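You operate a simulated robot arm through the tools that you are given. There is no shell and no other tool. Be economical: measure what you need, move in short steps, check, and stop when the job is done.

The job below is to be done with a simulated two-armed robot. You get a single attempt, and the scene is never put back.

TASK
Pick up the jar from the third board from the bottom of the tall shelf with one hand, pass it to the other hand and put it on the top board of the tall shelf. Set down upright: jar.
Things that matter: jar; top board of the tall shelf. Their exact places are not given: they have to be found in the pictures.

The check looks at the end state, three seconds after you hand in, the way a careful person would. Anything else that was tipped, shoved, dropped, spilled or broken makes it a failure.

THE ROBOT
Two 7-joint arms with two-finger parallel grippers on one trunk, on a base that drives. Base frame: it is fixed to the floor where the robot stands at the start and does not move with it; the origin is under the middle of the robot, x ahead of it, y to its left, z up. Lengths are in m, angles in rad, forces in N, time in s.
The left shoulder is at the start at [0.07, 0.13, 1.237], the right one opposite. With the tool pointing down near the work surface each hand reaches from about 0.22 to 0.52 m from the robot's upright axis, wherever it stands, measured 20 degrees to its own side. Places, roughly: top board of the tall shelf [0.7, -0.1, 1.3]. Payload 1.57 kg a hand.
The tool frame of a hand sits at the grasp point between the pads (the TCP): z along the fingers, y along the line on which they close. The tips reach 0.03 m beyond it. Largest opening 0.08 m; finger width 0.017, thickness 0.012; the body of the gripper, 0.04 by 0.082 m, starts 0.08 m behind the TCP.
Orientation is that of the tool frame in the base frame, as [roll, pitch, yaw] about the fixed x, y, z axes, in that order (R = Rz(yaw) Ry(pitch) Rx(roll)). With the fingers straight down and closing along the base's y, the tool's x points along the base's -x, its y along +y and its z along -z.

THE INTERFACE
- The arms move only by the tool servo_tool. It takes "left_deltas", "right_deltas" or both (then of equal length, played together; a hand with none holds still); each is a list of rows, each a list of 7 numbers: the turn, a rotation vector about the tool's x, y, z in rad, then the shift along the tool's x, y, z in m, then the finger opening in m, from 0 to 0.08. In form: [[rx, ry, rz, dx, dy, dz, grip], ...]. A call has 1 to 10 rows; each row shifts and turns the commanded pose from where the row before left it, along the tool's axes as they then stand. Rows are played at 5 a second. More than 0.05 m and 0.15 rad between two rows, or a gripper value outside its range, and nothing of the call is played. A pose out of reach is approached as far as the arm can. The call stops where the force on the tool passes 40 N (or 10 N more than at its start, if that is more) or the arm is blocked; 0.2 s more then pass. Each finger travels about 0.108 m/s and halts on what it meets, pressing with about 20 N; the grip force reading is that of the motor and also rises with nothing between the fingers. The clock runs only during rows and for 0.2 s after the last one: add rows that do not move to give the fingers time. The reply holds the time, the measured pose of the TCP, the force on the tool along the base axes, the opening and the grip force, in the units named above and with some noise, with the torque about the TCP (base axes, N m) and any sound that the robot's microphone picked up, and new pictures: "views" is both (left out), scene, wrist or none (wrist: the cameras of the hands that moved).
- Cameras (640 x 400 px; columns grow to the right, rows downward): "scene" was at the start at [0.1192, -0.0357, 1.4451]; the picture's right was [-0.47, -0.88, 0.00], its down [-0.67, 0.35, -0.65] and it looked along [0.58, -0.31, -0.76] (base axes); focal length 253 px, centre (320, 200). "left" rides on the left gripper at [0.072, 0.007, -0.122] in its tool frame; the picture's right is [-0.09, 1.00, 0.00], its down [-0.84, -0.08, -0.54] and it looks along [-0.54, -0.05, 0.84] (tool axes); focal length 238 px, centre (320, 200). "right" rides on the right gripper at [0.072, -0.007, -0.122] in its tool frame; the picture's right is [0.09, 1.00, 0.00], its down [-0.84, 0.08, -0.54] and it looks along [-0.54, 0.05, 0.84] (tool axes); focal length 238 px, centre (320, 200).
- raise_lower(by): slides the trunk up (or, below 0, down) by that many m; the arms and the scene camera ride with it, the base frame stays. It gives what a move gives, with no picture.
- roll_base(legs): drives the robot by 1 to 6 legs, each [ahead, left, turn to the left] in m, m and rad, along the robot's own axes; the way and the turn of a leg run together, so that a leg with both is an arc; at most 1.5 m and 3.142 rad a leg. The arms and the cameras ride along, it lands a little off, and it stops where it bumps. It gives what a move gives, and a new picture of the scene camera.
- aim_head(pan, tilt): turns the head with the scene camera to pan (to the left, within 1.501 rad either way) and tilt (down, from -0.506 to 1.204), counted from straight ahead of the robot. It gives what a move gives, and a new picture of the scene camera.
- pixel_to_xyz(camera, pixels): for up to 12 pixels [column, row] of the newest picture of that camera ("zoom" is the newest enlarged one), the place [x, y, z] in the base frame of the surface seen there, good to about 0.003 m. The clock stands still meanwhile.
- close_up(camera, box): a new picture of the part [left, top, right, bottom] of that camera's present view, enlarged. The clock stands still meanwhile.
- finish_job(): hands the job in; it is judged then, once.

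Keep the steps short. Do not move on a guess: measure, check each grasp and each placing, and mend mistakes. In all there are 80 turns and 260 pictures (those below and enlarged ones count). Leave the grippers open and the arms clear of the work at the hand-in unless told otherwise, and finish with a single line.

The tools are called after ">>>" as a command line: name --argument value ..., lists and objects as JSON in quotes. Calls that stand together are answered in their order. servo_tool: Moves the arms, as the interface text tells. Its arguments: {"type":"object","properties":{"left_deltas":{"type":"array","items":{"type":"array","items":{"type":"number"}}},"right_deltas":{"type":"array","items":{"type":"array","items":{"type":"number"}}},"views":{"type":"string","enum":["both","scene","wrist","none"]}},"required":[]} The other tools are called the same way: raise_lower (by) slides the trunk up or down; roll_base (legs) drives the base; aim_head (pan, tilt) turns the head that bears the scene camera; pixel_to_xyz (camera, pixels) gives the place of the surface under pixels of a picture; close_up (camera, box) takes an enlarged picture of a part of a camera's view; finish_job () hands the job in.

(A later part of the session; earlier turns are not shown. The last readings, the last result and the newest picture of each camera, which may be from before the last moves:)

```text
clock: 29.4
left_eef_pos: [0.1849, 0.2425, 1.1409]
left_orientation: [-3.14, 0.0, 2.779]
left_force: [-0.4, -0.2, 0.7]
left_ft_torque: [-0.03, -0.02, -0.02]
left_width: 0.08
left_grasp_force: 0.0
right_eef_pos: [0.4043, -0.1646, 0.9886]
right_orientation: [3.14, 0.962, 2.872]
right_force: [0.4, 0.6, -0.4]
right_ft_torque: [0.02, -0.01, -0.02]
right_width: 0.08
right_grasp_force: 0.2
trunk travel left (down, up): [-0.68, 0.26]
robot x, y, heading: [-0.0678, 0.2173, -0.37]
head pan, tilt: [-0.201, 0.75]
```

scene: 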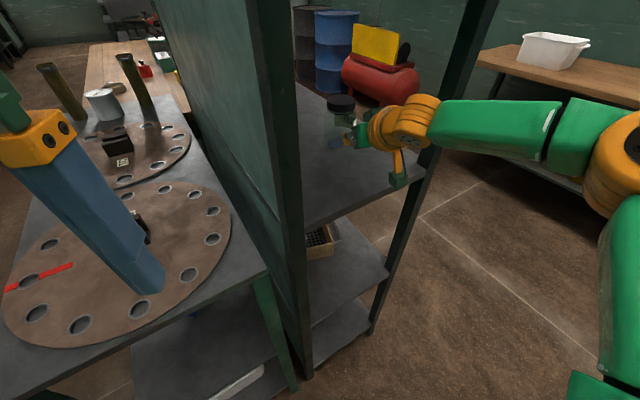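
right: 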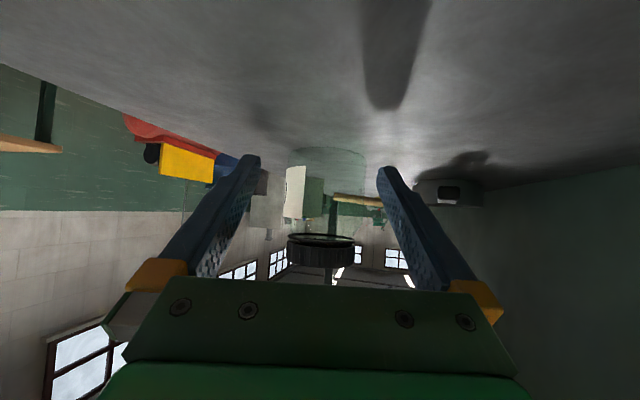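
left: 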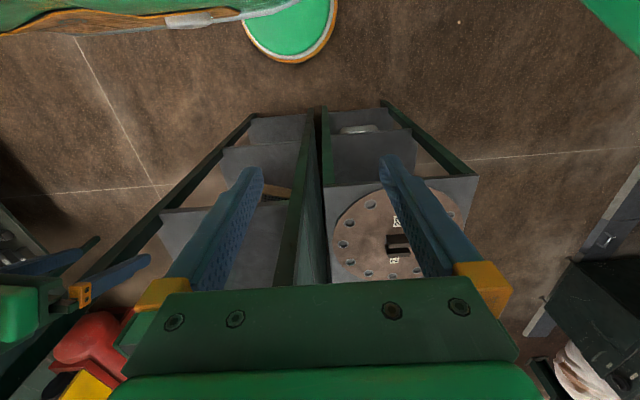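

No limit now. The jar sits about 9 mm to the left of the hand's centre line. I correct that first and go in 0.035 m.

>>> servo_tool --right_deltas '[[0, 0, 0, 0, 0.009, 0, 0.08], [0, 0, 0, -0.01, 0, 0.0143, 0.08], [0, 0, 0, -0.01, 0, 0.0143, 0.08], [0, 0, 0, 0, 0, 0, 0.08]]' --views "wrist"

```text
clock: 30.4
left_eef_pos: [0.1847, 0.2423, 1.1414]
left_orientation: [-3.14, 0.0, 2.778]
left_force: [0.0, -0.1, 0.6]
left_ft_torque: [0.05, 0.02, 0.03]
left_width: 0.0801
left_grasp_force: 0.1
right_eef_pos: [0.4309, -0.1625, 0.9882]
right_orientation: [3.14, 0.963, 2.872]
right_force: [-0.5, -0.7, -0.2]
right_ft_torque: [0.01, 0.02, 0.02]
right_width: 0.0802
right_grasp_force: 0.0
right hand out of reach, approached as far as the arm can: row 3
trunk travel left (down, up): [-0.68, 0.26]
robot x, y, heading: [-0.0684, 0.2142, -0.366]
head pan, tilt: [-0.201, 0.75]
```

right: 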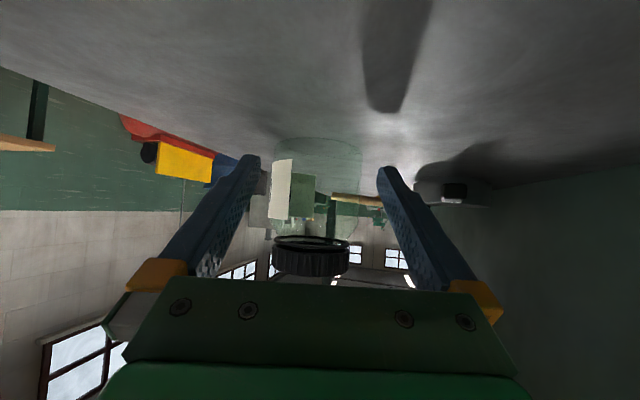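

The jar is centred again (body 272–363) and about 0.045 m remains. The base does this last part.

>>> roll_base --legs '[[0.043, 0.0042, 0]]'

>>> servo_tool --right_deltas '[[0, 0, 0, 0, 0, 0, 0.08]]' --views "wrist"

>>> close_up --camera "scene" --box '[290, 60, 450, 200]'

```text
clock: 31.3
left_eef_pos: [0.2247, 0.2317, 1.1421]
left_orientation: [-3.14, 0.005, 2.777]
left_force: [-0.4, -0.3, -1.0]
left_ft_torque: [0.01, -0.01, -0.05]
left_width: 0.08
left_grasp_force: 0.0
right_eef_pos: [0.4694, -0.1723, 0.991]
right_orientation: [3.141, 0.964, 2.872]
right_force: [-0.4, 0.7, 0.3]
right_ft_torque: [0.01, -0.02, 0.0]
right_width: 0.0798
right_grasp_force: 0.1
trunk travel left (down, up): [-0.68, 0.26]
robot x, y, heading: [-0.0287, 0.2066, -0.363]
head pan, tilt: [-0.201, 0.75]
```

scene: 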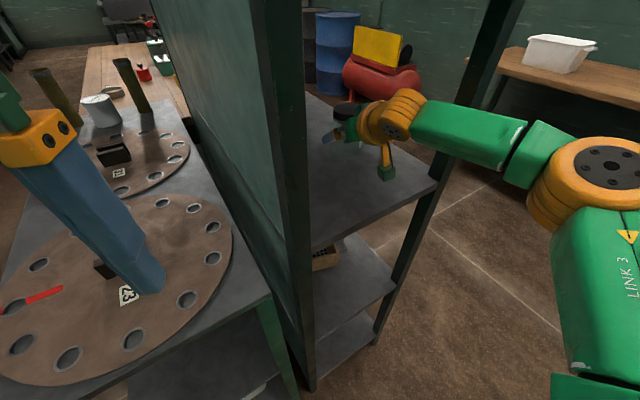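

```text
clock: 31.7
left_eef_pos: [0.2273, 0.23, 1.1415]
left_orientation: [-3.139, 0.0, 2.778]
left_force: [1.3, 0.1, 0.3]
left_ft_torque: [0.0, -0.01, -0.01]
left_width: 0.0799
left_grasp_force: 0.0
right_eef_pos: [0.473, -0.1727, 0.9884]
right_orientation: [3.138, 0.962, 2.873]
right_force: [-0.2, -0.2, 0.6]
right_ft_torque: [0.02, -0.01, -0.03]
right_width: 0.0797
right_grasp_force: 0.1
trunk travel left (down, up): [-0.68, 0.26]
robot x, y, heading: [-0.0272, 0.2041, -0.363]
head pan, tilt: [-0.201, 0.75]
```

right: 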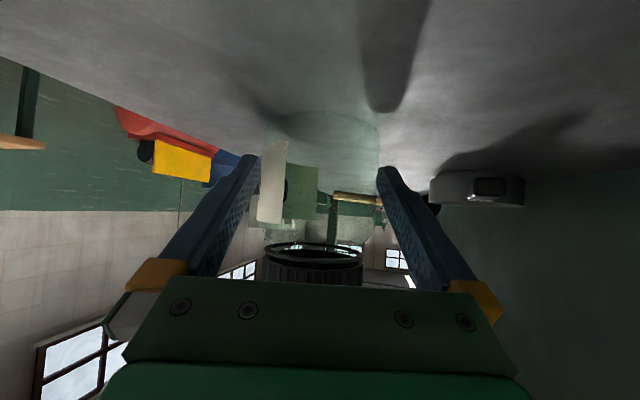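

```text
2.86 times, centred on (370, 130) of scene
```

zoom: 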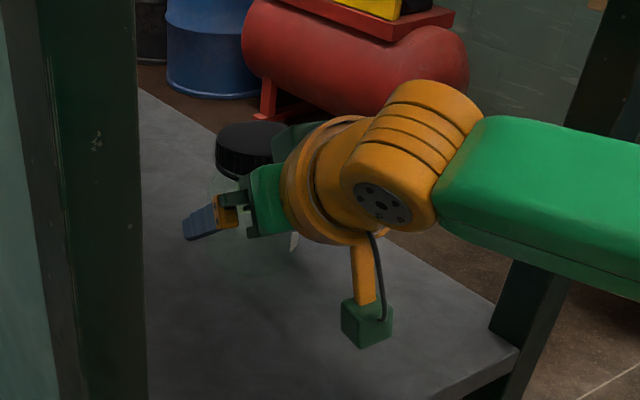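

The TCP is at (0.473, -0.173, 0.988), on the jar axis with the body between the fingers. I close the grip.

>>> servo_tool --right_deltas '[[0, 0, 0, 0, 0, 0, 0.07], [0, 0, 0, 0, 0, 0, 0.055], [0, 0, 0, 0, 0, 0, 0.04], [0, 0, 0, 0, 0, 0, 0.04]]' --views "wrist"

```text
clock: 32.7
left_eef_pos: [0.2282, 0.2302, 1.1412]
left_orientation: [-3.139, -0.001, 2.778]
left_force: [-0.2, 0.0, 0.2]
left_ft_torque: [0.01, -0.01, -0.02]
left_width: 0.0801
left_grasp_force: 0.0
right_eef_pos: [0.472, -0.1734, 0.9882]
right_orientation: [3.14, 0.961, 2.872]
right_force: [0.2, -1.6, 2.9]
right_ft_torque: [-0.02, -0.13, -0.03]
right_width: 0.0688
right_grasp_force: 19.9
trunk travel left (down, up): [-0.68, 0.26]
robot x, y, heading: [-0.0274, 0.2029, -0.37]
head pan, tilt: [-0.201, 0.75]
```

right: 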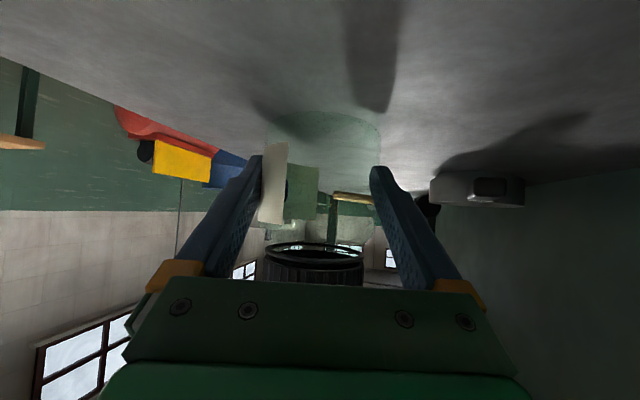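

The grip holds at 0.0688 m with 19.9 N. I lift straight up with the trunk, 0.06 m.

>>> raise_lower --by 0.06

>>> servo_tool --right_deltas '[[0, 0, 0, 0, 0, 0, 0.04]]' --views "both"

```text
clock: 33.7
left_eef_pos: [0.2284, 0.2305, 1.2014]
left_orientation: [-3.14, 0.001, 2.777]
left_force: [0.0, -0.4, 0.1]
left_ft_torque: [-0.01, 0.03, 0.0]
left_width: 0.0801
left_grasp_force: 0.2
right_eef_pos: [0.4725, -0.1725, 1.0479]
right_orientation: [3.137, 0.96, 2.872]
right_force: [-0.6, -0.1, -2.1]
right_ft_torque: [-0.01, 0.04, 0.02]
right_width: 0.0693
right_grasp_force: 20.5
trunk travel left (down, up): [-0.74, 0.2]
robot x, y, heading: [-0.0269, 0.2062, -0.366]
head pan, tilt: [-0.201, 0.75]
```

```text
clock: 34.1
left_eef_pos: [0.2288, 0.2299, 1.2006]
left_orientation: [-3.141, 0.0, 2.778]
left_force: [-0.1, 0.3, 0.5]
left_ft_torque: [-0.01, -0.01, 0.02]
left_width: 0.0799
left_grasp_force: 0.2
right_eef_pos: [0.4733, -0.1731, 1.0491]
right_orientation: [3.139, 0.961, 2.87]
right_force: [0.1, -0.4, -2.2]
right_ft_torque: [0.02, 0.03, -0.03]
right_width: 0.0689
right_grasp_force: 19.6
trunk travel left (down, up): [-0.74, 0.2]
robot x, y, heading: [-0.0288, 0.2053, -0.361]
head pan, tilt: [-0.201, 0.75]
```

scene: 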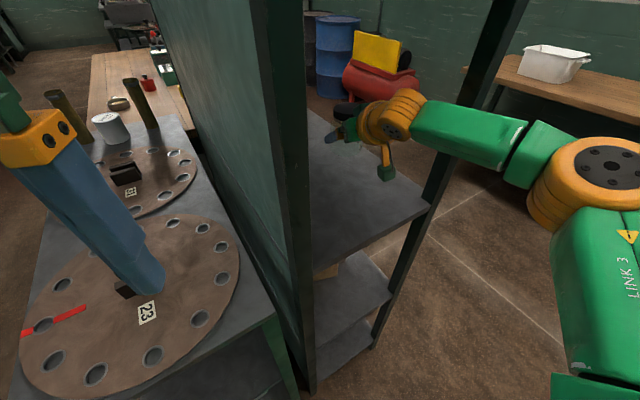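
right: 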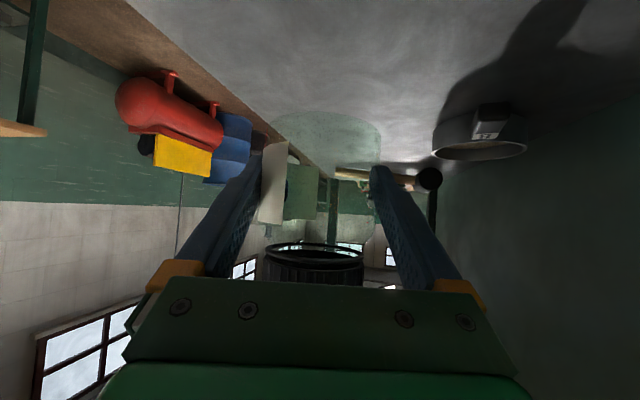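

The jar is lifted clear of the board. I back out along the same path, then straight away from the shelf.

>>> roll_base --legs '[[-0.129, -0.0122, 0], [-0.28, -0.1077, 0]]'

>>> servo_tool --right_deltas '[[0, 0, 0, 0, 0, 0, 0.04]]' --views "both"

```text
clock: 37.0
left_eef_pos: [-0.1934, 0.2646, 1.2001]
left_orientation: [-3.138, -0.001, 2.779]
left_force: [0.2, -0.1, 0.3]
left_ft_torque: [0.03, -0.01, -0.02]
left_width: 0.0798
left_grasp_force: 0.0
right_eef_pos: [0.0504, -0.1372, 1.0471]
right_orientation: [3.139, 0.959, 2.874]
right_force: [0.1, 0.1, -1.3]
right_ft_torque: [0.04, -0.02, 0.0]
right_width: 0.0691
right_grasp_force: 20.1
trunk travel left (down, up): [-0.74, 0.2]
robot x, y, heading: [-0.4522, 0.2428, -0.367]
head pan, tilt: [-0.201, 0.75]
```

scene: 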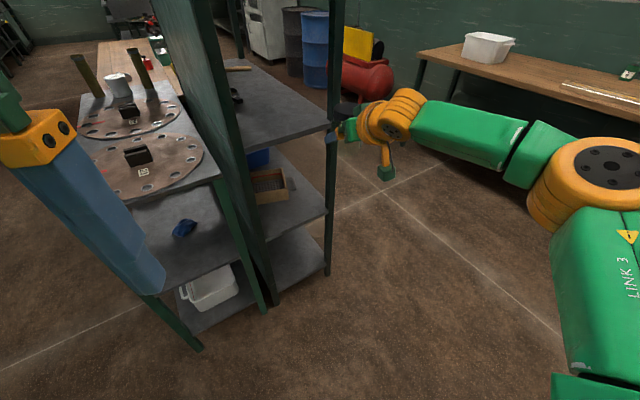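

```text
clock: 37.4
left_eef_pos: [-0.1951, 0.2663, 1.2004]
left_orientation: [-3.14, 0.0, 2.779]
left_force: [-0.1, 0.5, 0.0]
left_ft_torque: [-0.04, 0.0, -0.02]
left_width: 0.08
left_grasp_force: 0.1
right_eef_pos: [0.05, -0.1381, 1.0481]
right_orientation: [3.137, 0.96, 2.871]
right_force: [1.5, -0.2, -1.8]
right_ft_torque: [-0.02, 0.01, 0.01]
right_width: 0.0691
right_grasp_force: 19.7
trunk travel left (down, up): [-0.74, 0.2]
robot x, y, heading: [-0.4485, 0.2416, -0.37]
head pan, tilt: [-0.201, 0.75]
```

scene: 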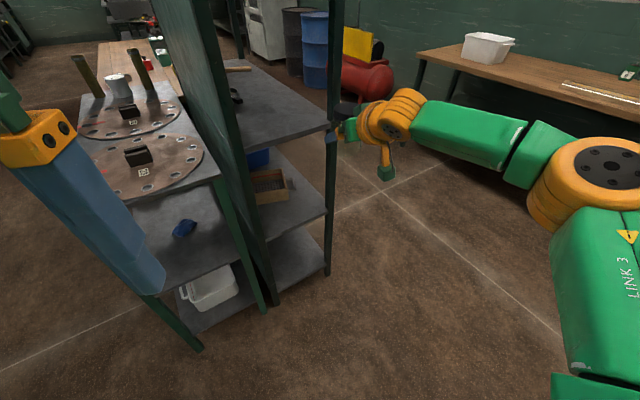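
right: 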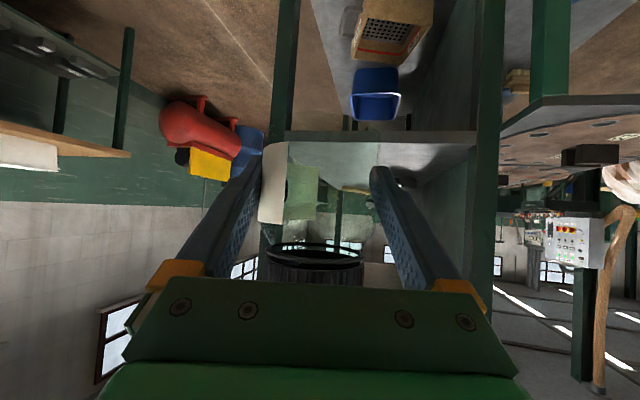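

The jar is out of the shelf and held firmly. For the handover the right hand brings the jar toward the robot's middle, turning 0.3 rad inward and 0.05 m lower, and keeps it upright.

>>> servo_tool --right_deltas '[[-0.041, 0, -0.0285, 0.0196, 0.0314, -0.0135, 0.04], [-0.041, 0, -0.0285, 0.0187, 0.0325, -0.0122, 0.04], [-0.041, 0, -0.0285, 0.0177, 0.0334, -0.0108, 0.04], [-0.041, 0, -0.0285, 0.0167, 0.0344, -0.0094, 0.04], [-0.041, 0, -0.0285, 0.0158, 0.0352, -0.008, 0.04], [-0.041, 0, -0.0285, 0.0148, 0.0359, -0.0066, 0.04], [0, 0, 0, 0, 0, 0, 0.04]]' --views "scene"

```text
clock: 39.0
left_eef_pos: [-0.1957, 0.2653, 1.2]
left_orientation: [-3.138, -0.001, 2.778]
left_force: [0.3, 0.3, -0.5]
left_ft_torque: [-0.02, 0.02, -0.01]
left_width: 0.0801
left_grasp_force: 0.0
right_eef_pos: [-0.0441, 0.0587, 1.0019]
right_orientation: [3.135, 0.961, -3.113]
right_force: [0.2, -0.4, -1.4]
right_ft_torque: [-0.02, 0.04, 0.01]
right_width: 0.0688
right_grasp_force: 19.5
right hand out of reach, approached as far as the arm can: row 5, 6
trunk travel left (down, up): [-0.74, 0.2]
robot x, y, heading: [-0.4474, 0.2388, -0.366]
head pan, tilt: [-0.201, 0.75]
```

scene: 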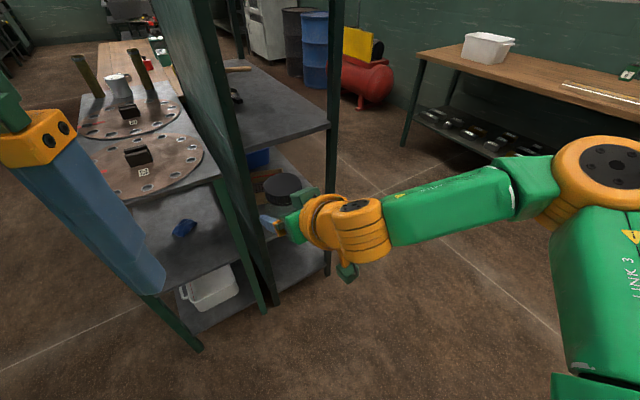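

The jar is upright at about rel (0.44, -0.02) with its lid top near z 1.061. I bring the left hand, pointing down, above the lid at a safe height.

>>> servo_tool --left_deltas '[[0, 0, 0, -0.0306, -0.0199, 0.0086, 0.08], [0, 0, 0, -0.0306, -0.0199, 0.0086, 0.08], [0, 0, 0, -0.0306, -0.0199, 0.0086, 0.08], [0, 0, 0, -0.0306, -0.0199, 0.0086, 0.08], [0, 0, 0, -0.0306, -0.0199, 0.0086, 0.08], [0, 0, 0, -0.0306, -0.0199, 0.0086, 0.08], [0, 0, 0, 0, 0, 0, 0.08]]' --views "both"

```text
clock: 40.6
left_eef_pos: [-0.1056, 0.1145, 1.1342]
left_orientation: [-3.137, 0.004, 2.777]
left_force: [-0.5, 0.4, 0.0]
left_ft_torque: [-0.01, -0.01, 0.0]
left_width: 0.0799
left_grasp_force: 0.0
left hand out of reach, approached as far as the arm can: row 5, 6
right_eef_pos: [-0.0438, 0.0573, 1.0014]
right_orientation: [3.135, 0.961, -3.114]
right_force: [0.5, -1.0, -1.9]
right_ft_torque: [-0.01, 0.01, -0.02]
right_width: 0.0689
right_grasp_force: 20.0
trunk travel left (down, up): [-0.74, 0.2]
robot x, y, heading: [-0.4518, 0.2371, -0.36]
head pan, tilt: [-0.201, 0.75]
```

scene: 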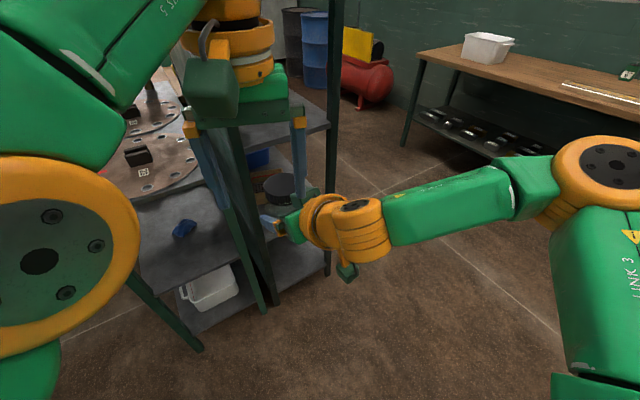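
left: 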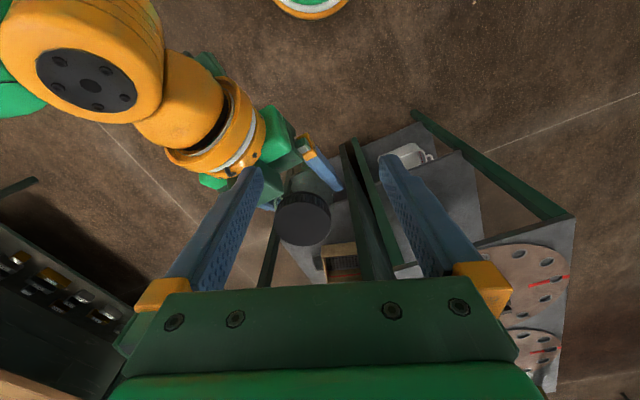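

The left hand falls about 0.05 m short at this height because its wrist is high relative to the shoulder. I lower the jar 0.06 m and bring it 0.02 m back, checking the right arm's reach.

>>> servo_tool --right_deltas '[[0, 0, 0, 0.0245, 0, 0.0172, 0.04], [0, 0, 0, 0.0245, 0, 0.0172, 0.04], [0, 0, 0, 0.0115, 0, -0.0164, 0.04], [0, 0, 0, 0, 0, 0, 0.04]]' --views "none"

```text
clock: 41.6
left_eef_pos: [-0.1038, 0.1148, 1.1343]
left_orientation: [-3.136, 0.001, 2.78]
left_force: [0.1, -0.2, 0.6]
left_ft_torque: [0.02, 0.02, -0.03]
left_width: 0.0799
left_grasp_force: 0.0
right_eef_pos: [-0.0752, 0.0419, 0.9519]
right_orientation: [3.136, 0.963, -3.114]
right_force: [-0.2, 0.0, -2.1]
right_ft_torque: [0.0, 0.02, -0.03]
right_width: 0.0687
right_grasp_force: 19.7
right hand out of reach, approached as far as the arm can: row 1, 2
trunk travel left (down, up): [-0.74, 0.2]
robot x, y, heading: [-0.4489, 0.2399, -0.37]
head pan, tilt: [-0.201, 0.75]
```

Right TCP is now at (-0.075, 0.042, 0.952), so the lid top is near 1.011. I bring the left hand over it and lower it to z≈1.06, which leaves the tips 2 cm above the lid.

>>> servo_tool --left_deltas '[[0, 0, 0, 0, 0, 0.035, 0.08], [0, 0, 0, -0.0177, -0.0197, 0.013, 0.08], [0, 0, 0, -0.0177, -0.0197, 0.013, 0.08], [0, 0, 0, -0.0177, -0.0197, 0.013, 0.08], [0, 0, 0, 0, 0, 0, 0.08]]' --views "both"

```text
clock: 42.7
left_eef_pos: [-0.0989, 0.0718, 1.0611]
left_orientation: [-3.137, 0.003, 2.781]
left_force: [2.6, 0.7, 3.7]
left_ft_torque: [-0.14, 0.03, 0.11]
left_width: 0.0786
left_grasp_force: 0.1
left hand out of reach, approached as far as the arm can: row 3, 4
right_eef_pos: [-0.0775, 0.0424, 0.946]
right_orientation: [3.133, 0.942, -3.119]
right_force: [-1.8, -0.9, -4.7]
right_ft_torque: [0.16, -0.33, 0.05]
right_width: 0.0689
right_grasp_force: 20.2
trunk travel left (down, up): [-0.74, 0.2]
robot x, y, heading: [-0.4508, 0.2408, -0.361]
head pan, tilt: [-0.201, 0.75]
stopped in row 5 (right hand): the force on the tool passed its limit at 47 N (the readings are from after the stop); the commanded pose is now the measured one
```

scene: 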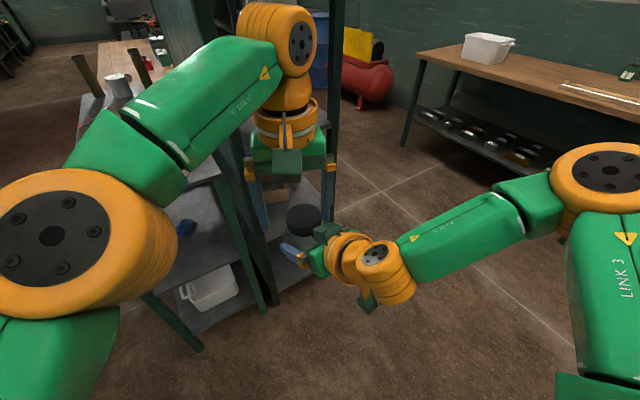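
left: 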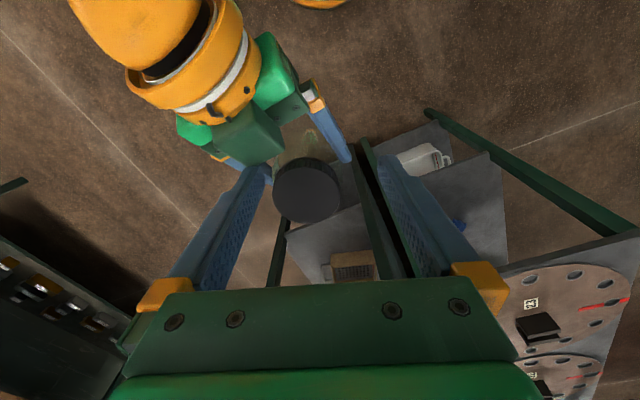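

The left fingertip touched the right gripper's palm. The jar is still held (0.0689, 20 N). I lift the left hand away at once. The new plan is to have the hands face each other across the robot: right pointing left on the body, left pointing right on the lid.

>>> servo_tool --left_deltas '[[0, 0, 0, 0, 0, -0.02, 0.08], [0, 0, 0, 0, 0, -0.04, 0.08], [0, 0, 0, 0, 0.03, -0.02, 0.08], [0, 0, 0, 0, 0.04, 0, 0.08], [0, 0, 0, 0, 0.04, 0, 0.08], [0, 0, 0, 0, 0.04, 0, 0.08], [0, 0, 0, 0, 0.04, 0, 0.08], [0, 0, 0, 0, 0, 0, 0.08]]' --views "scene"

>>> close_up --camera "scene" --box '[240, 160, 440, 330]'

```text
clock: 44.5
left_eef_pos: [-0.0401, 0.2642, 1.1125]
left_orientation: [-3.139, 0.004, 2.779]
left_force: [0.6, 0.2, 0.0]
left_ft_torque: [0.01, 0.0, 0.0]
left_width: 0.0798
left_grasp_force: 0.1
left hand out of reach, approached as far as the arm can: row 1, 2
right_eef_pos: [-0.0769, 0.0423, 0.948]
right_orientation: [3.13, 0.946, -3.121]
right_force: [0.5, 0.0, -1.7]
right_ft_torque: [-0.02, 0.0, 0.02]
right_width: 0.069
right_grasp_force: 19.9
trunk travel left (down, up): [-0.74, 0.2]
robot x, y, heading: [-0.4552, 0.2378, -0.362]
head pan, tilt: [-0.201, 0.75]
```

scene: 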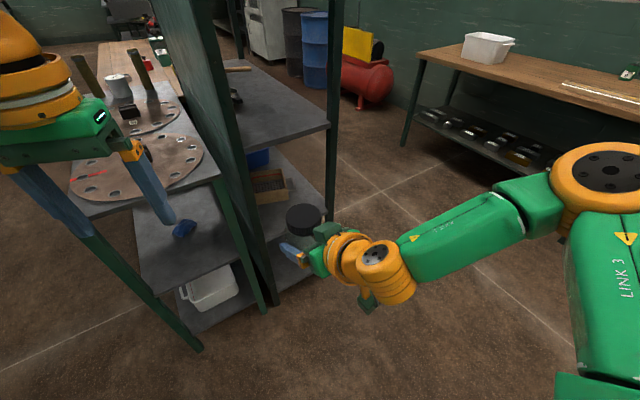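

```text
2.35 times, centred on (340, 245) of scene
```

zoom: 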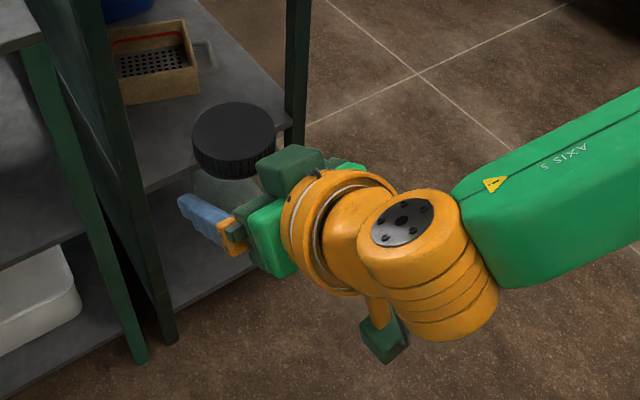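

There's a dark green block near the lid, at (290,170) in the zoom. I measure where it sits relative to the jar.

>>> pixel_to_xyz --camera "zoom" --pixels '[[290, 155], [275, 180], [310, 170], [345, 175], [265, 240], [238, 120], [235, 165], [195, 215], [235, 235], [300, 190], [380, 345], [335, 215]]'

```text
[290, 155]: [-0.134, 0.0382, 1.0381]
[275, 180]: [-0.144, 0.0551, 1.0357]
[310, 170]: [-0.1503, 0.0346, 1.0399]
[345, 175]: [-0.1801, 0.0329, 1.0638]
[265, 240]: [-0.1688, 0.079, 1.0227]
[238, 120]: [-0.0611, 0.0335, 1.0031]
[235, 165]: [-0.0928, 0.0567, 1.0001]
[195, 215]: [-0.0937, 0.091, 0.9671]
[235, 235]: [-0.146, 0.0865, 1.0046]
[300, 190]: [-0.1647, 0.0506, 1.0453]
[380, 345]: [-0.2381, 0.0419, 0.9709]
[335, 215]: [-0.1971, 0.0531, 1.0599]
```

The block is the right gripper's body, 0.057 m behind the jar axis and up to +0.09. Facing hands clear it. I now turn the right hand about the jar's vertical axis by 0.85 rad so it points to the robot's left.

>>> servo_tool --right_deltas '[[0, -0.015, 0, 0, 0, 0, 0.04], [-0.098, 0, -0.0708, 0, 0, 0, 0.04], [-0.098, 0, -0.0708, 0, 0, 0, 0.04], [-0.098, 0, -0.0708, 0, 0, 0, 0.04], [-0.098, 0, -0.0708, 0, 0, 0, 0.04], [-0.098, 0, -0.0708, 0, 0, 0, 0.04], [-0.098, 0, -0.0708, 0, 0, 0, 0.04], [-0.098, 0, -0.0708, 0, 0, 0, 0.04], [0, 0, 0, 0, 0, 0, 0.04]]' --views "scene"

```text
clock: 46.5
left_eef_pos: [-0.0409, 0.2648, 1.1136]
left_orientation: [-3.138, 0.003, 2.78]
left_force: [-0.1, 0.1, 0.2]
left_ft_torque: [-0.02, 0.0, -0.02]
left_width: 0.0799
left_grasp_force: 0.1
right_eef_pos: [-0.0768, 0.0429, 0.948]
right_orientation: [-3.125, 0.957, -2.253]
right_force: [-0.4, -0.6, -1.8]
right_ft_torque: [0.02, 0.03, 0.02]
right_width: 0.0691
right_grasp_force: 19.5
trunk travel left (down, up): [-0.74, 0.2]
robot x, y, heading: [-0.4497, 0.2427, -0.365]
head pan, tilt: [-0.201, 0.75]
```

scene: 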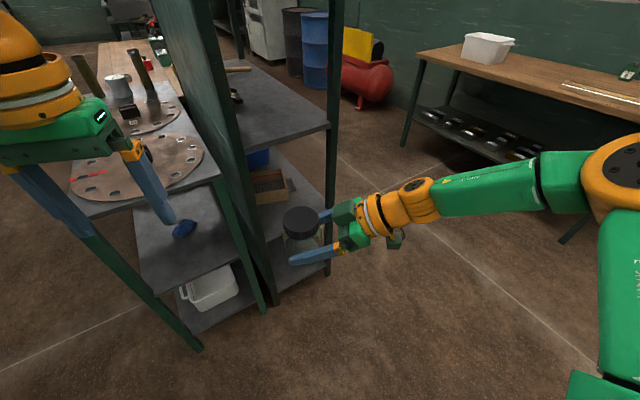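

That turn went freely, and the right hand now points left (rel yaw 1.25). Next the left hand turns about its vertical axis toward the right, and will then tilt to horizontal.

>>> servo_tool --left_deltas '[[0, 0, 0.146, 0, 0, 0, 0.08], [0, 0, 0.146, 0, 0, 0, 0.08], [0, 0, 0.146, 0, 0, 0, 0.08], [0, 0, 0.146, 0, 0, 0, 0.08], [0, 0, 0.146, 0, 0, 0, 0.08], [0, 0, 0.146, 0, 0, 0, 0.08], [0, 0, 0.146, 0, 0, 0, 0.08], [0, 0, 0.146, 0, 0, 0, 0.08], [0, 0, 0.146, 0, 0, 0, 0.08], [0, 0, 0.146, 0, 0, 0, 0.08]]' --views "none"

>>> servo_tool --left_deltas '[[0, -0.14, 0.1, 0, 0, 0, 0.08], [0, -0.14, 0.1, 0, 0, 0, 0.08], [0, -0.14, 0, 0, 0, 0, 0.08], [0, -0.14, 0, 0, 0, 0, 0.08], [0, -0.14, 0, 0, 0, 0, 0.08], [0, -0.14, 0, 0, 0, 0, 0.08], [0, 0, 0, 0, 0, 0, 0.08]]' --views "both"

```text
clock: 48.7
left_eef_pos: [-0.1619, 0.2374, 1.0581]
left_orientation: [3.135, 0.005, 1.32]
left_force: [0.6, 0.8, 0.7]
left_ft_torque: [0.0, 0.0, 0.04]
left_width: 0.0798
left_grasp_force: 0.0
left hand out of reach, approached as far as the arm can: row 5, 6, 7, 8, 9, 10
right_eef_pos: [-0.0783, 0.0422, 0.9468]
right_orientation: [-3.125, 0.963, -2.255]
right_force: [0.0, 0.6, -1.2]
right_ft_torque: [0.02, 0.03, -0.01]
right_width: 0.069
right_grasp_force: 19.5
trunk travel left (down, up): [-0.74, 0.2]
robot x, y, heading: [-0.4513, 0.2433, -0.367]
head pan, tilt: [-0.201, 0.75]
```

```text
refused: row 1 steps farther than a row can; nothing moved
```

Position sagged a little at a joint limit. The tilt should relieve it, so I tilt the left hand toward horizontal in single-axis steps.

>>> servo_tool --left_deltas '[[0, -0.14, 0, 0, 0, 0, 0.08], [0, -0.14, 0, 0, 0, 0, 0.08], [0, -0.14, 0, 0, 0, 0, 0.08], [0, -0.14, 0, 0, 0, 0, 0.08], [0, -0.14, 0, 0, 0, 0, 0.08], [0, -0.14, 0, 0, 0, 0, 0.08], [0, 0, 0, 0, 0, 0, 0.08]]' --views "both"

```text
clock: 50.3
left_eef_pos: [-0.1831, 0.2318, 1.0658]
left_orientation: [3.136, 0.845, 1.318]
left_force: [-0.3, -0.4, 0.3]
left_ft_torque: [-0.02, 0.01, 0.01]
left_width: 0.08
left_grasp_force: 0.0
left hand out of reach, approached as far as the arm can: row 4, 5, 6
right_eef_pos: [-0.0765, 0.0411, 0.9477]
right_orientation: [-3.126, 0.96, -2.256]
right_force: [0.9, -0.1, -2.8]
right_ft_torque: [0.01, 0.01, 0.01]
right_width: 0.0691
right_grasp_force: 20.1
trunk travel left (down, up): [-0.74, 0.2]
robot x, y, heading: [-0.4547, 0.2398, -0.368]
head pan, tilt: [-0.201, 0.75]
```

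scene: 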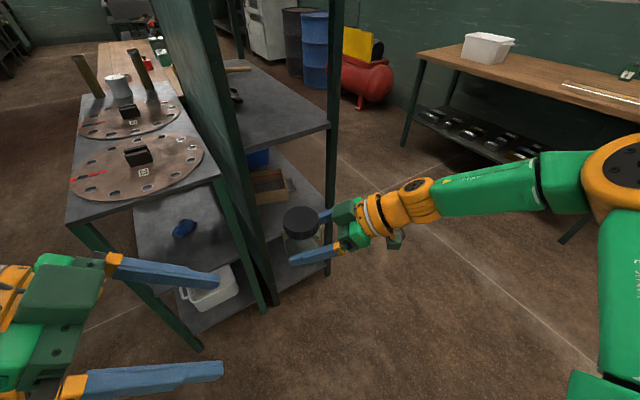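
left: 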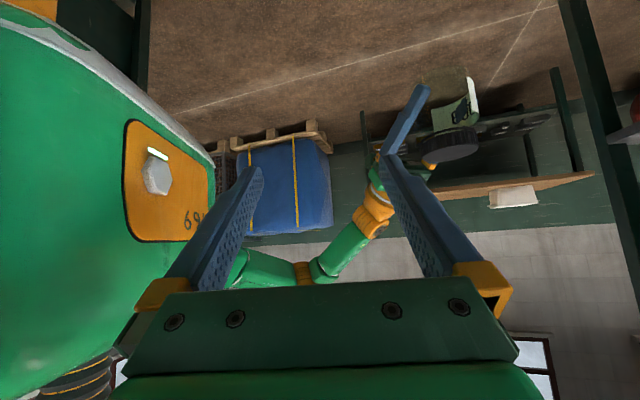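

The left hand now points right, as wanted. I move it forward to come opposite the jar while tilting on to near horizontal.

>>> servo_tool --left_deltas '[[0, -0.13, 0, 0, 0.0326, 0, 0.08], [0, -0.13, 0, 0, 0.0326, 0, 0.08], [0, -0.13, 0, 0, 0.0326, 0, 0.08], [0, -0.13, 0, 0, 0.0326, 0, 0.08], [0, -0.13, 0, 0, 0.0326, 0, 0.08], [0, 0, 0, 0, 0, 0, 0.08]]' --right_deltas '[[-0.082, 0, -0.057, 0, 0, 0, 0.04], [-0.082, 0, -0.057, 0, 0, 0, 0.04], [-0.057, 0, -0.04, 0, 0, 0, 0.04], [0, 0, 0, 0, 0, 0, 0.04], [0, 0, 0, 0, 0, 0, 0.04], [0, 0, 0, 0, 0, 0, 0.04]]' --views "both"

```text
clock: 51.7
left_eef_pos: [-0.18, 0.2042, 1.1542]
left_orientation: [3.125, 1.495, 1.304]
left_force: [0.1, 0.3, -0.4]
left_ft_torque: [-0.02, 0.03, 0.02]
left_width: 0.0798
left_grasp_force: 0.2
left hand out of reach, approached as far as the arm can: row 1, 2, 3, 4, 5
right_eef_pos: [-0.0774, 0.0425, 0.9464]
right_orientation: [-3.129, 0.958, -1.986]
right_force: [0.7, -0.3, -1.8]
right_ft_torque: [-0.02, -0.02, -0.02]
right_width: 0.0691
right_grasp_force: 20.2
trunk travel left (down, up): [-0.74, 0.2]
robot x, y, heading: [-0.456, 0.2406, -0.366]
head pan, tilt: [-0.201, 0.75]
```

scene: 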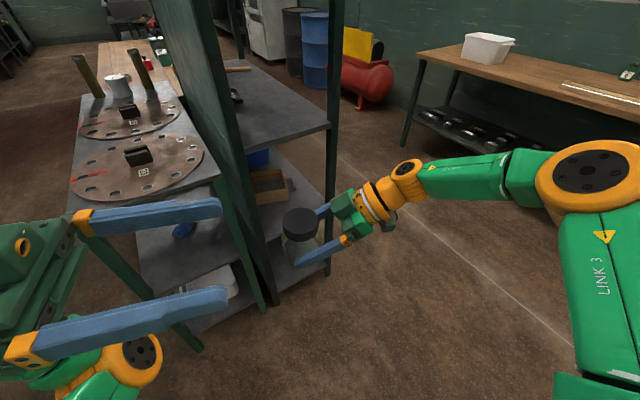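
right: 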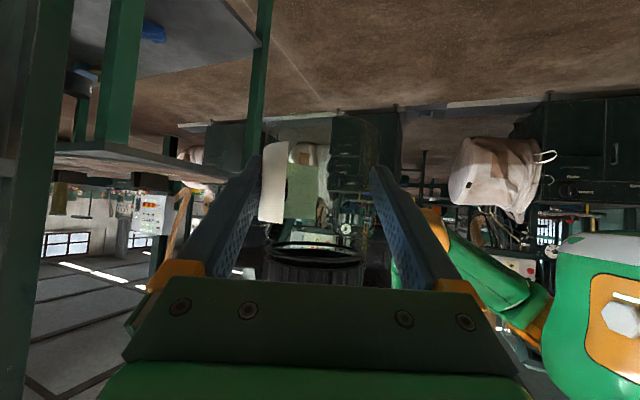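
left: 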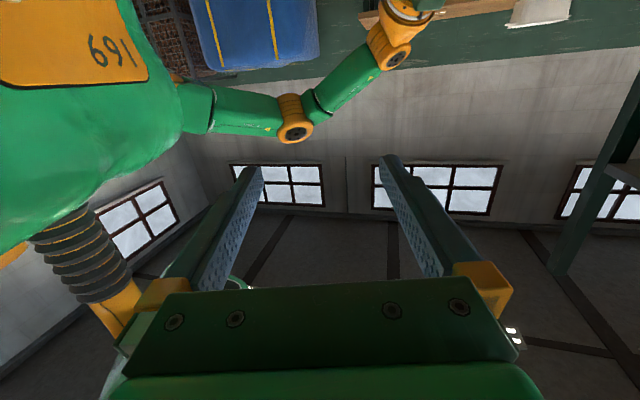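

The left hand got stuck in an awkward wrist configuration. I undo it back to pointing down and will instead mirror what worked on the right: tilt forward first, then yaw inward.

>>> servo_tool --left_deltas '[[0, 0.149, 0, 0, 0, 0, 0.08], [0, 0.149, 0, 0, 0, 0, 0.08], [0, 0.149, 0, 0, 0, 0, 0.08], [0, 0.149, 0, 0, 0, 0, 0.08], [0, 0.149, 0, 0, 0, 0, 0.08], [0, 0.149, 0, 0, 0, 0, 0.08], [0, 0.149, 0, 0, 0, 0, 0.08], [0, 0.149, 0, 0, 0, 0, 0.08], [0, 0.149, 0, 0, 0, 0, 0.08], [0, 0.149, 0, 0, 0, 0, 0.08]]' --views "none"

>>> servo_tool --left_deltas '[[0, 0, -0.146, 0, 0, 0, 0.08], [0, 0, -0.146, 0, 0, 0, 0.08], [0, 0, -0.146, 0, 0, 0, 0.08], [0, 0, -0.146, 0, 0, 0, 0.08], [0, 0, -0.146, 0, 0, 0, 0.08], [0, 0, -0.146, 0, 0, 0, 0.08], [0, 0, -0.146, 0, 0, 0, 0.08], [0, 0, -0.146, 0, 0, 0, 0.08], [0, 0, -0.146, 0, 0, 0, 0.08], [0, 0, -0.146, 0, 0, 0, 0.08]]' --views "scene"

```text
clock: 53.9
left_eef_pos: [-0.2064, 0.2043, 1.136]
left_orientation: [3.136, 0.0, 1.321]
left_force: [-0.2, -0.6, 0.1]
left_ft_torque: [0.01, 0.02, -0.02]
left_width: 0.08
left_grasp_force: 0.1
left hand out of reach, approached as far as the arm can: row 8, 9, 10
right_eef_pos: [-0.0772, 0.0421, 0.9468]
right_orientation: [-3.127, 0.959, -1.988]
right_force: [0.4, -0.3, -1.1]
right_ft_torque: [0.0, -0.02, -0.02]
right_width: 0.0692
right_grasp_force: 20.5
trunk travel left (down, up): [-0.74, 0.2]
robot x, y, heading: [-0.4504, 0.2429, -0.362]
head pan, tilt: [-0.201, 0.75]
```

```text
clock: 56.1
left_eef_pos: [-0.206, 0.2045, 1.1355]
left_orientation: [-3.138, 0.004, 2.781]
left_force: [-0.3, 0.2, -1.0]
left_ft_torque: [0.0, 0.0, 0.01]
left_width: 0.0801
left_grasp_force: 0.0
right_eef_pos: [-0.0763, 0.0421, 0.945]
right_orientation: [-3.13, 0.957, -1.987]
right_force: [0.2, -0.8, -1.9]
right_ft_torque: [-0.01, -0.01, -0.04]
right_width: 0.0689
right_grasp_force: 20.2
trunk travel left (down, up): [-0.74, 0.2]
robot x, y, heading: [-0.4519, 0.2438, -0.366]
head pan, tilt: [-0.201, 0.75]
```

scene: 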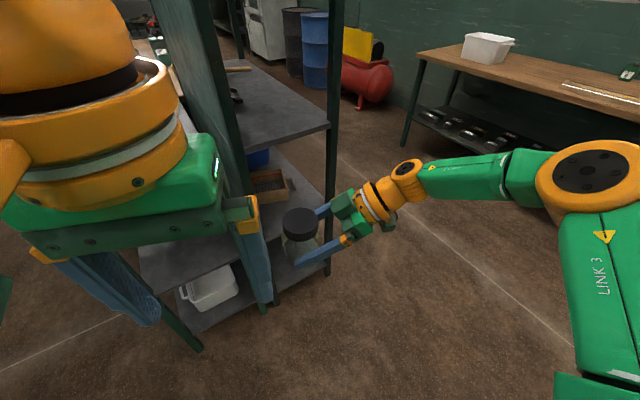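

The left hand is back pointing down. Now I move it left, then tilt forward while reaching ahead, mirroring the right arm's good path.

>>> servo_tool --left_deltas '[[0, 0, 0, 0, 0.037, 0, 0.08], [0, 0, 0, 0, 0.037, 0, 0.08], [0, 0, 0, 0, 0.037, 0, 0.08], [0, 0, 0, 0, 0.037, 0, 0.08], [0, -0.12, 0, -0.032, 0, 0.0196, 0.08], [0, -0.12, 0, -0.0295, 0, 0.0233, 0.08], [0, -0.12, 0, -0.0264, 0, 0.0266, 0.08], [0, -0.12, 0, -0.0231, 0, 0.0296, 0.08]]' --views "none"

>>> servo_tool --left_deltas '[[0, -0.12, 0, -0.0193, 0, 0.0322, 0.08], [0, -0.12, 0, -0.0153, 0, 0.0343, 0.08], [0, -0.12, 0, -0.0112, 0, 0.0358, 0.08], [0, -0.12, 0, -0.0068, 0, 0.0369, 0.08], [0, 0, 0, 0, 0, 0, 0.08]]' --views "scene"

```text
clock: 57.9
left_eef_pos: [-0.0292, 0.2954, 1.0577]
left_orientation: [-3.135, 0.484, 2.781]
left_force: [0.4, 0.1, 0.5]
left_ft_torque: [-0.01, 0.03, 0.03]
left_width: 0.0799
left_grasp_force: 0.1
right_eef_pos: [-0.0756, 0.0418, 0.9463]
right_orientation: [-3.131, 0.958, -1.989]
right_force: [0.2, -1.0, -1.2]
right_ft_torque: [-0.03, 0.01, -0.01]
right_width: 0.0689
right_grasp_force: 20.1
trunk travel left (down, up): [-0.74, 0.2]
robot x, y, heading: [-0.4532, 0.2427, -0.364]
head pan, tilt: [-0.201, 0.75]
```

```text
clock: 59.1
left_eef_pos: [0.0881, 0.2475, 0.9778]
left_orientation: [-3.137, 0.964, 2.784]
left_force: [-0.3, 0.7, 0.2]
left_ft_torque: [-0.02, 0.01, 0.02]
left_width: 0.08
left_grasp_force: 0.0
right_eef_pos: [-0.0765, 0.0419, 0.9466]
right_orientation: [-3.127, 0.956, -1.986]
right_force: [0.0, 0.5, -2.1]
right_ft_torque: [0.01, -0.01, -0.01]
right_width: 0.0692
right_grasp_force: 20.1
trunk travel left (down, up): [-0.74, 0.2]
robot x, y, heading: [-0.4546, 0.2401, -0.361]
head pan, tilt: [-0.201, 0.75]
```

scene: 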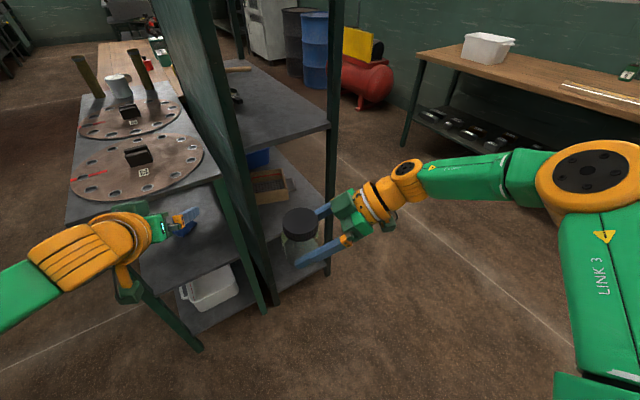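

No limits this time. Now I yaw the left hand inward by 1.4 rad about its own TCP.

>>> servo_tool --left_deltas '[[0.115, 0, 0.08, 0, 0, 0, 0.08], [0.115, 0, 0.08, 0, 0, 0, 0.08], [0.115, 0, 0.08, 0, 0, 0, 0.08], [0.115, 0, 0.08, 0, 0, 0, 0.08], [0.115, 0, 0.08, 0, 0, 0, 0.08], [0.115, 0, 0.08, 0, 0, 0, 0.08], [0.115, 0, 0.08, 0, 0, 0, 0.08], [0.115, 0, 0.08, 0, 0, 0, 0.08], [0.115, 0, 0.08, 0, 0, 0, 0.08], [0.115, 0, 0.08, 0, 0, 0, 0.08]]' --views "both"

```text
clock: 61.3
left_eef_pos: [0.0614, 0.2204, 0.9739]
left_orientation: [3.14, 0.967, 2.154]
left_force: [0.0, 0.3, 0.1]
left_ft_torque: [-0.01, 0.03, -0.01]
left_width: 0.08
left_grasp_force: 0.0
left hand out of reach, approached as far as the arm can: row 4, 5, 6, 7, 8, 9, 10
right_eef_pos: [-0.0764, 0.0421, 0.9468]
right_orientation: [-3.128, 0.957, -1.987]
right_force: [0.2, 1.0, -1.7]
right_ft_torque: [-0.02, 0.0, 0.01]
right_width: 0.0691
right_grasp_force: 19.9
trunk travel left (down, up): [-0.74, 0.2]
robot x, y, heading: [-0.4492, 0.2453, -0.363]
head pan, tilt: [-0.201, 0.75]
```

scene: 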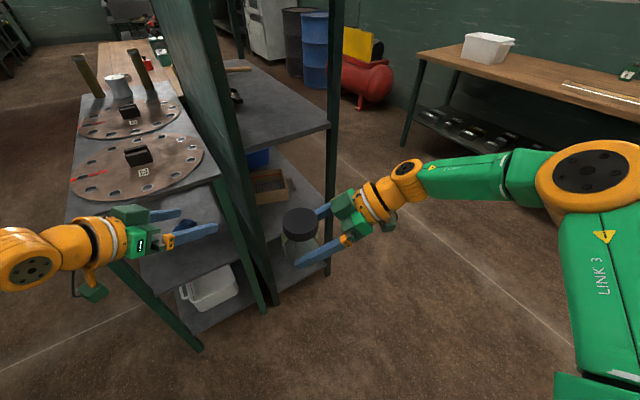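
left: 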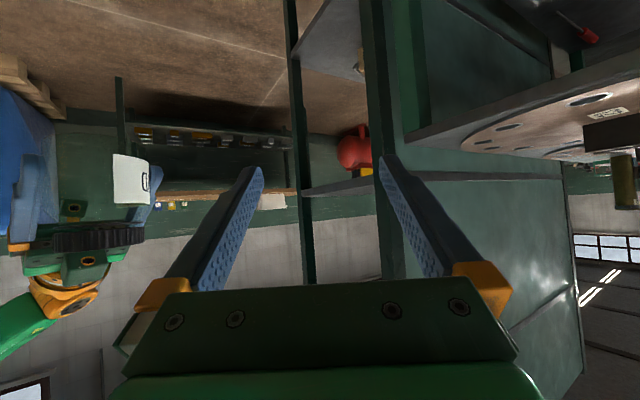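

It's limited because the wrist swings too far out here. I bring the left hand back and inward toward the jar's area first, then continue the yaw.

>>> servo_tool --left_deltas '[[0, 0, 0, 0.0037, -0.0237, -0.0168, 0.08], [0, 0, 0, 0.0037, -0.0237, -0.0168, 0.08], [0, 0, 0, 0.0037, -0.0237, -0.0168, 0.08], [0.0985, 0, 0.0686, 0, 0, 0, 0.08], [0.0985, 0, 0.0686, 0, 0, 0, 0.08], [0.0985, 0, 0.0686, 0, 0, 0, 0.08], [0.0985, 0, 0.0686, 0, 0, 0, 0.08], [0.0985, 0, 0.0686, 0, 0, 0, 0.08], [0, 0, 0, 0, 0, 0, 0.08]]' --views "scene"

```text
clock: 63.3
left_eef_pos: [-0.1167, 0.1641, 0.9656]
left_orientation: [-3.14, 0.974, 1.64]
left_force: [-0.6, -0.6, -0.2]
left_ft_torque: [-0.02, -0.02, -0.03]
left_width: 0.0801
left_grasp_force: 0.0
left hand out of reach, approached as far as the arm can: row 5, 6, 7, 8
right_eef_pos: [-0.0778, 0.0436, 0.9469]
right_orientation: [-3.129, 0.958, -1.986]
right_force: [-0.4, 0.3, -1.3]
right_ft_torque: [-0.01, 0.0, 0.01]
right_width: 0.0692
right_grasp_force: 20.2
trunk travel left (down, up): [-0.74, 0.2]
robot x, y, heading: [-0.4484, 0.2393, -0.364]
head pan, tilt: [-0.201, 0.75]
```

scene: 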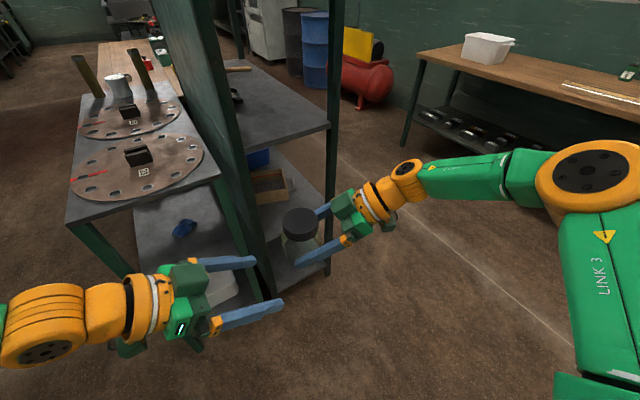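

The left hand now faces right (rel yaw -1.14) near the jar. I raise it to a pre-handover spot up and left of the lid, and turn the right hand another 0.3 rad to face it better.

>>> servo_tool --left_deltas '[[0, 0, 0, -0.0246, 0.0076, -0.0056, 0.08], [0, 0, 0, -0.0246, 0.0076, -0.0056, 0.08], [0, 0, 0, -0.0246, 0.0076, -0.0056, 0.08], [0, 0, 0, -0.0246, 0.0076, -0.0056, 0.08], [0, 0, 0, 0, 0, 0, 0.08]]' --right_deltas '[[-0.082, 0, -0.057, 0, 0, 0, 0.04], [-0.082, 0, -0.057, 0, 0, 0, 0.04], [-0.082, 0, -0.057, 0, 0, 0, 0.04], [0, 0, 0, 0, 0, 0, 0.04], [0, 0, 0, 0, 0, 0, 0.04]]' --views "both"

```text
clock: 64.5
left_eef_pos: [-0.1055, 0.1287, 1.0205]
left_orientation: [-3.138, 0.972, 1.64]
left_force: [0.0, 0.2, 0.1]
left_ft_torque: [0.01, -0.01, -0.01]
left_width: 0.0801
left_grasp_force: 0.1
left hand out of reach, approached as far as the arm can: row 1, 2, 3, 4
right_eef_pos: [-0.1108, 0.043, 0.9626]
right_orientation: [-3.128, 0.955, -1.685]
right_force: [0.2, 0.6, -1.8]
right_ft_torque: [-0.03, 0.01, 0.0]
right_width: 0.069
right_grasp_force: 19.9
right hand out of reach, approached as far as the arm can: row 1, 2, 3
trunk travel left (down, up): [-0.74, 0.2]
robot x, y, heading: [-0.4534, 0.2415, -0.368]
head pan, tilt: [-0.201, 0.75]
```

scene: 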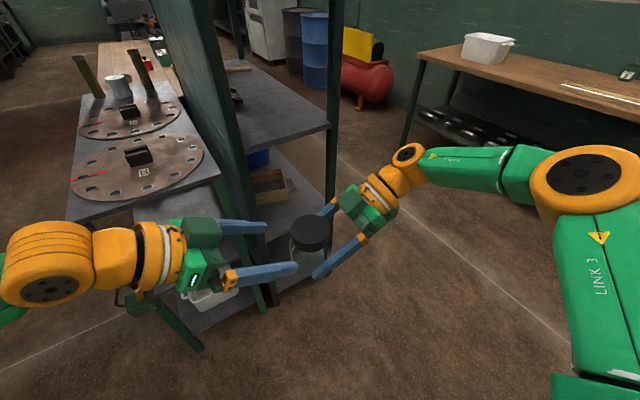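
right: 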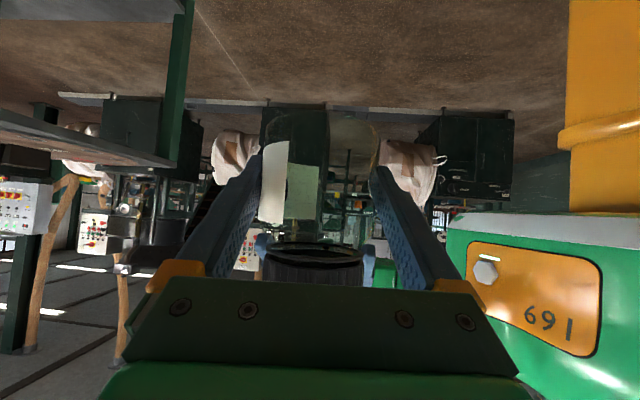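
left: 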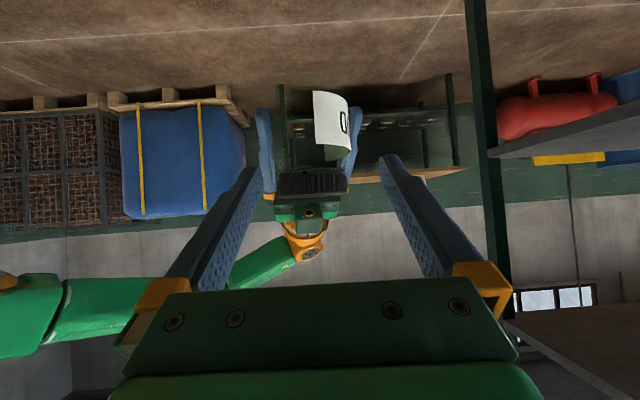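

The hands now face each other nearly in line. The jar is centred at column ~315 in the left view between the left fingers. The left hand is 0.085 m from the jar axis and needs an 11 mm sideways shift. I take the first 0.03 m.

>>> servo_tool --left_deltas '[[0, 0, 0, -0.0118, -0.0056, 0.0101, 0.08], [0, 0, 0, -0.0118, -0.0056, 0.0101, 0.08], [0, 0, 0, 0, 0, 0, 0.08]]' --views "both"

```text
clock: 65.3
left_eef_pos: [-0.1169, 0.0985, 1.0293]
left_orientation: [-3.136, 0.975, 1.639]
left_force: [0.2, 0.0, 1.0]
left_ft_torque: [-0.01, 0.03, -0.01]
left_width: 0.0801
left_grasp_force: 0.0
right_eef_pos: [-0.1115, 0.0439, 0.9616]
right_orientation: [-3.13, 0.955, -1.69]
right_force: [-0.1, -0.1, -1.8]
right_ft_torque: [-0.05, -0.01, -0.05]
right_width: 0.0689
right_grasp_force: 20.4
trunk travel left (down, up): [-0.74, 0.2]
robot x, y, heading: [-0.451, 0.2382, -0.367]
head pan, tilt: [-0.201, 0.75]
```

scene: 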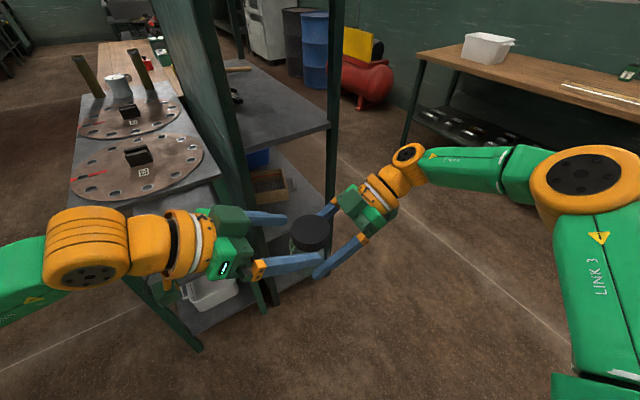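
left: 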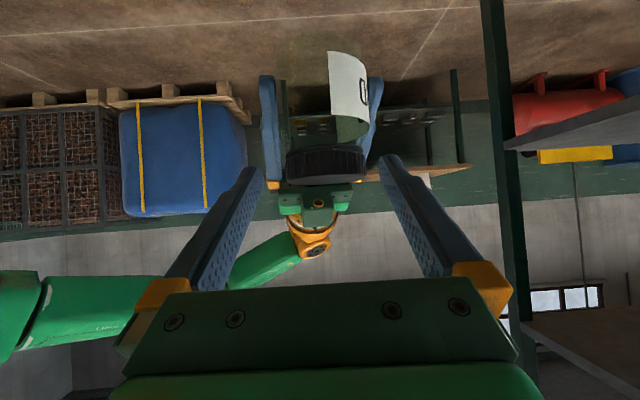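

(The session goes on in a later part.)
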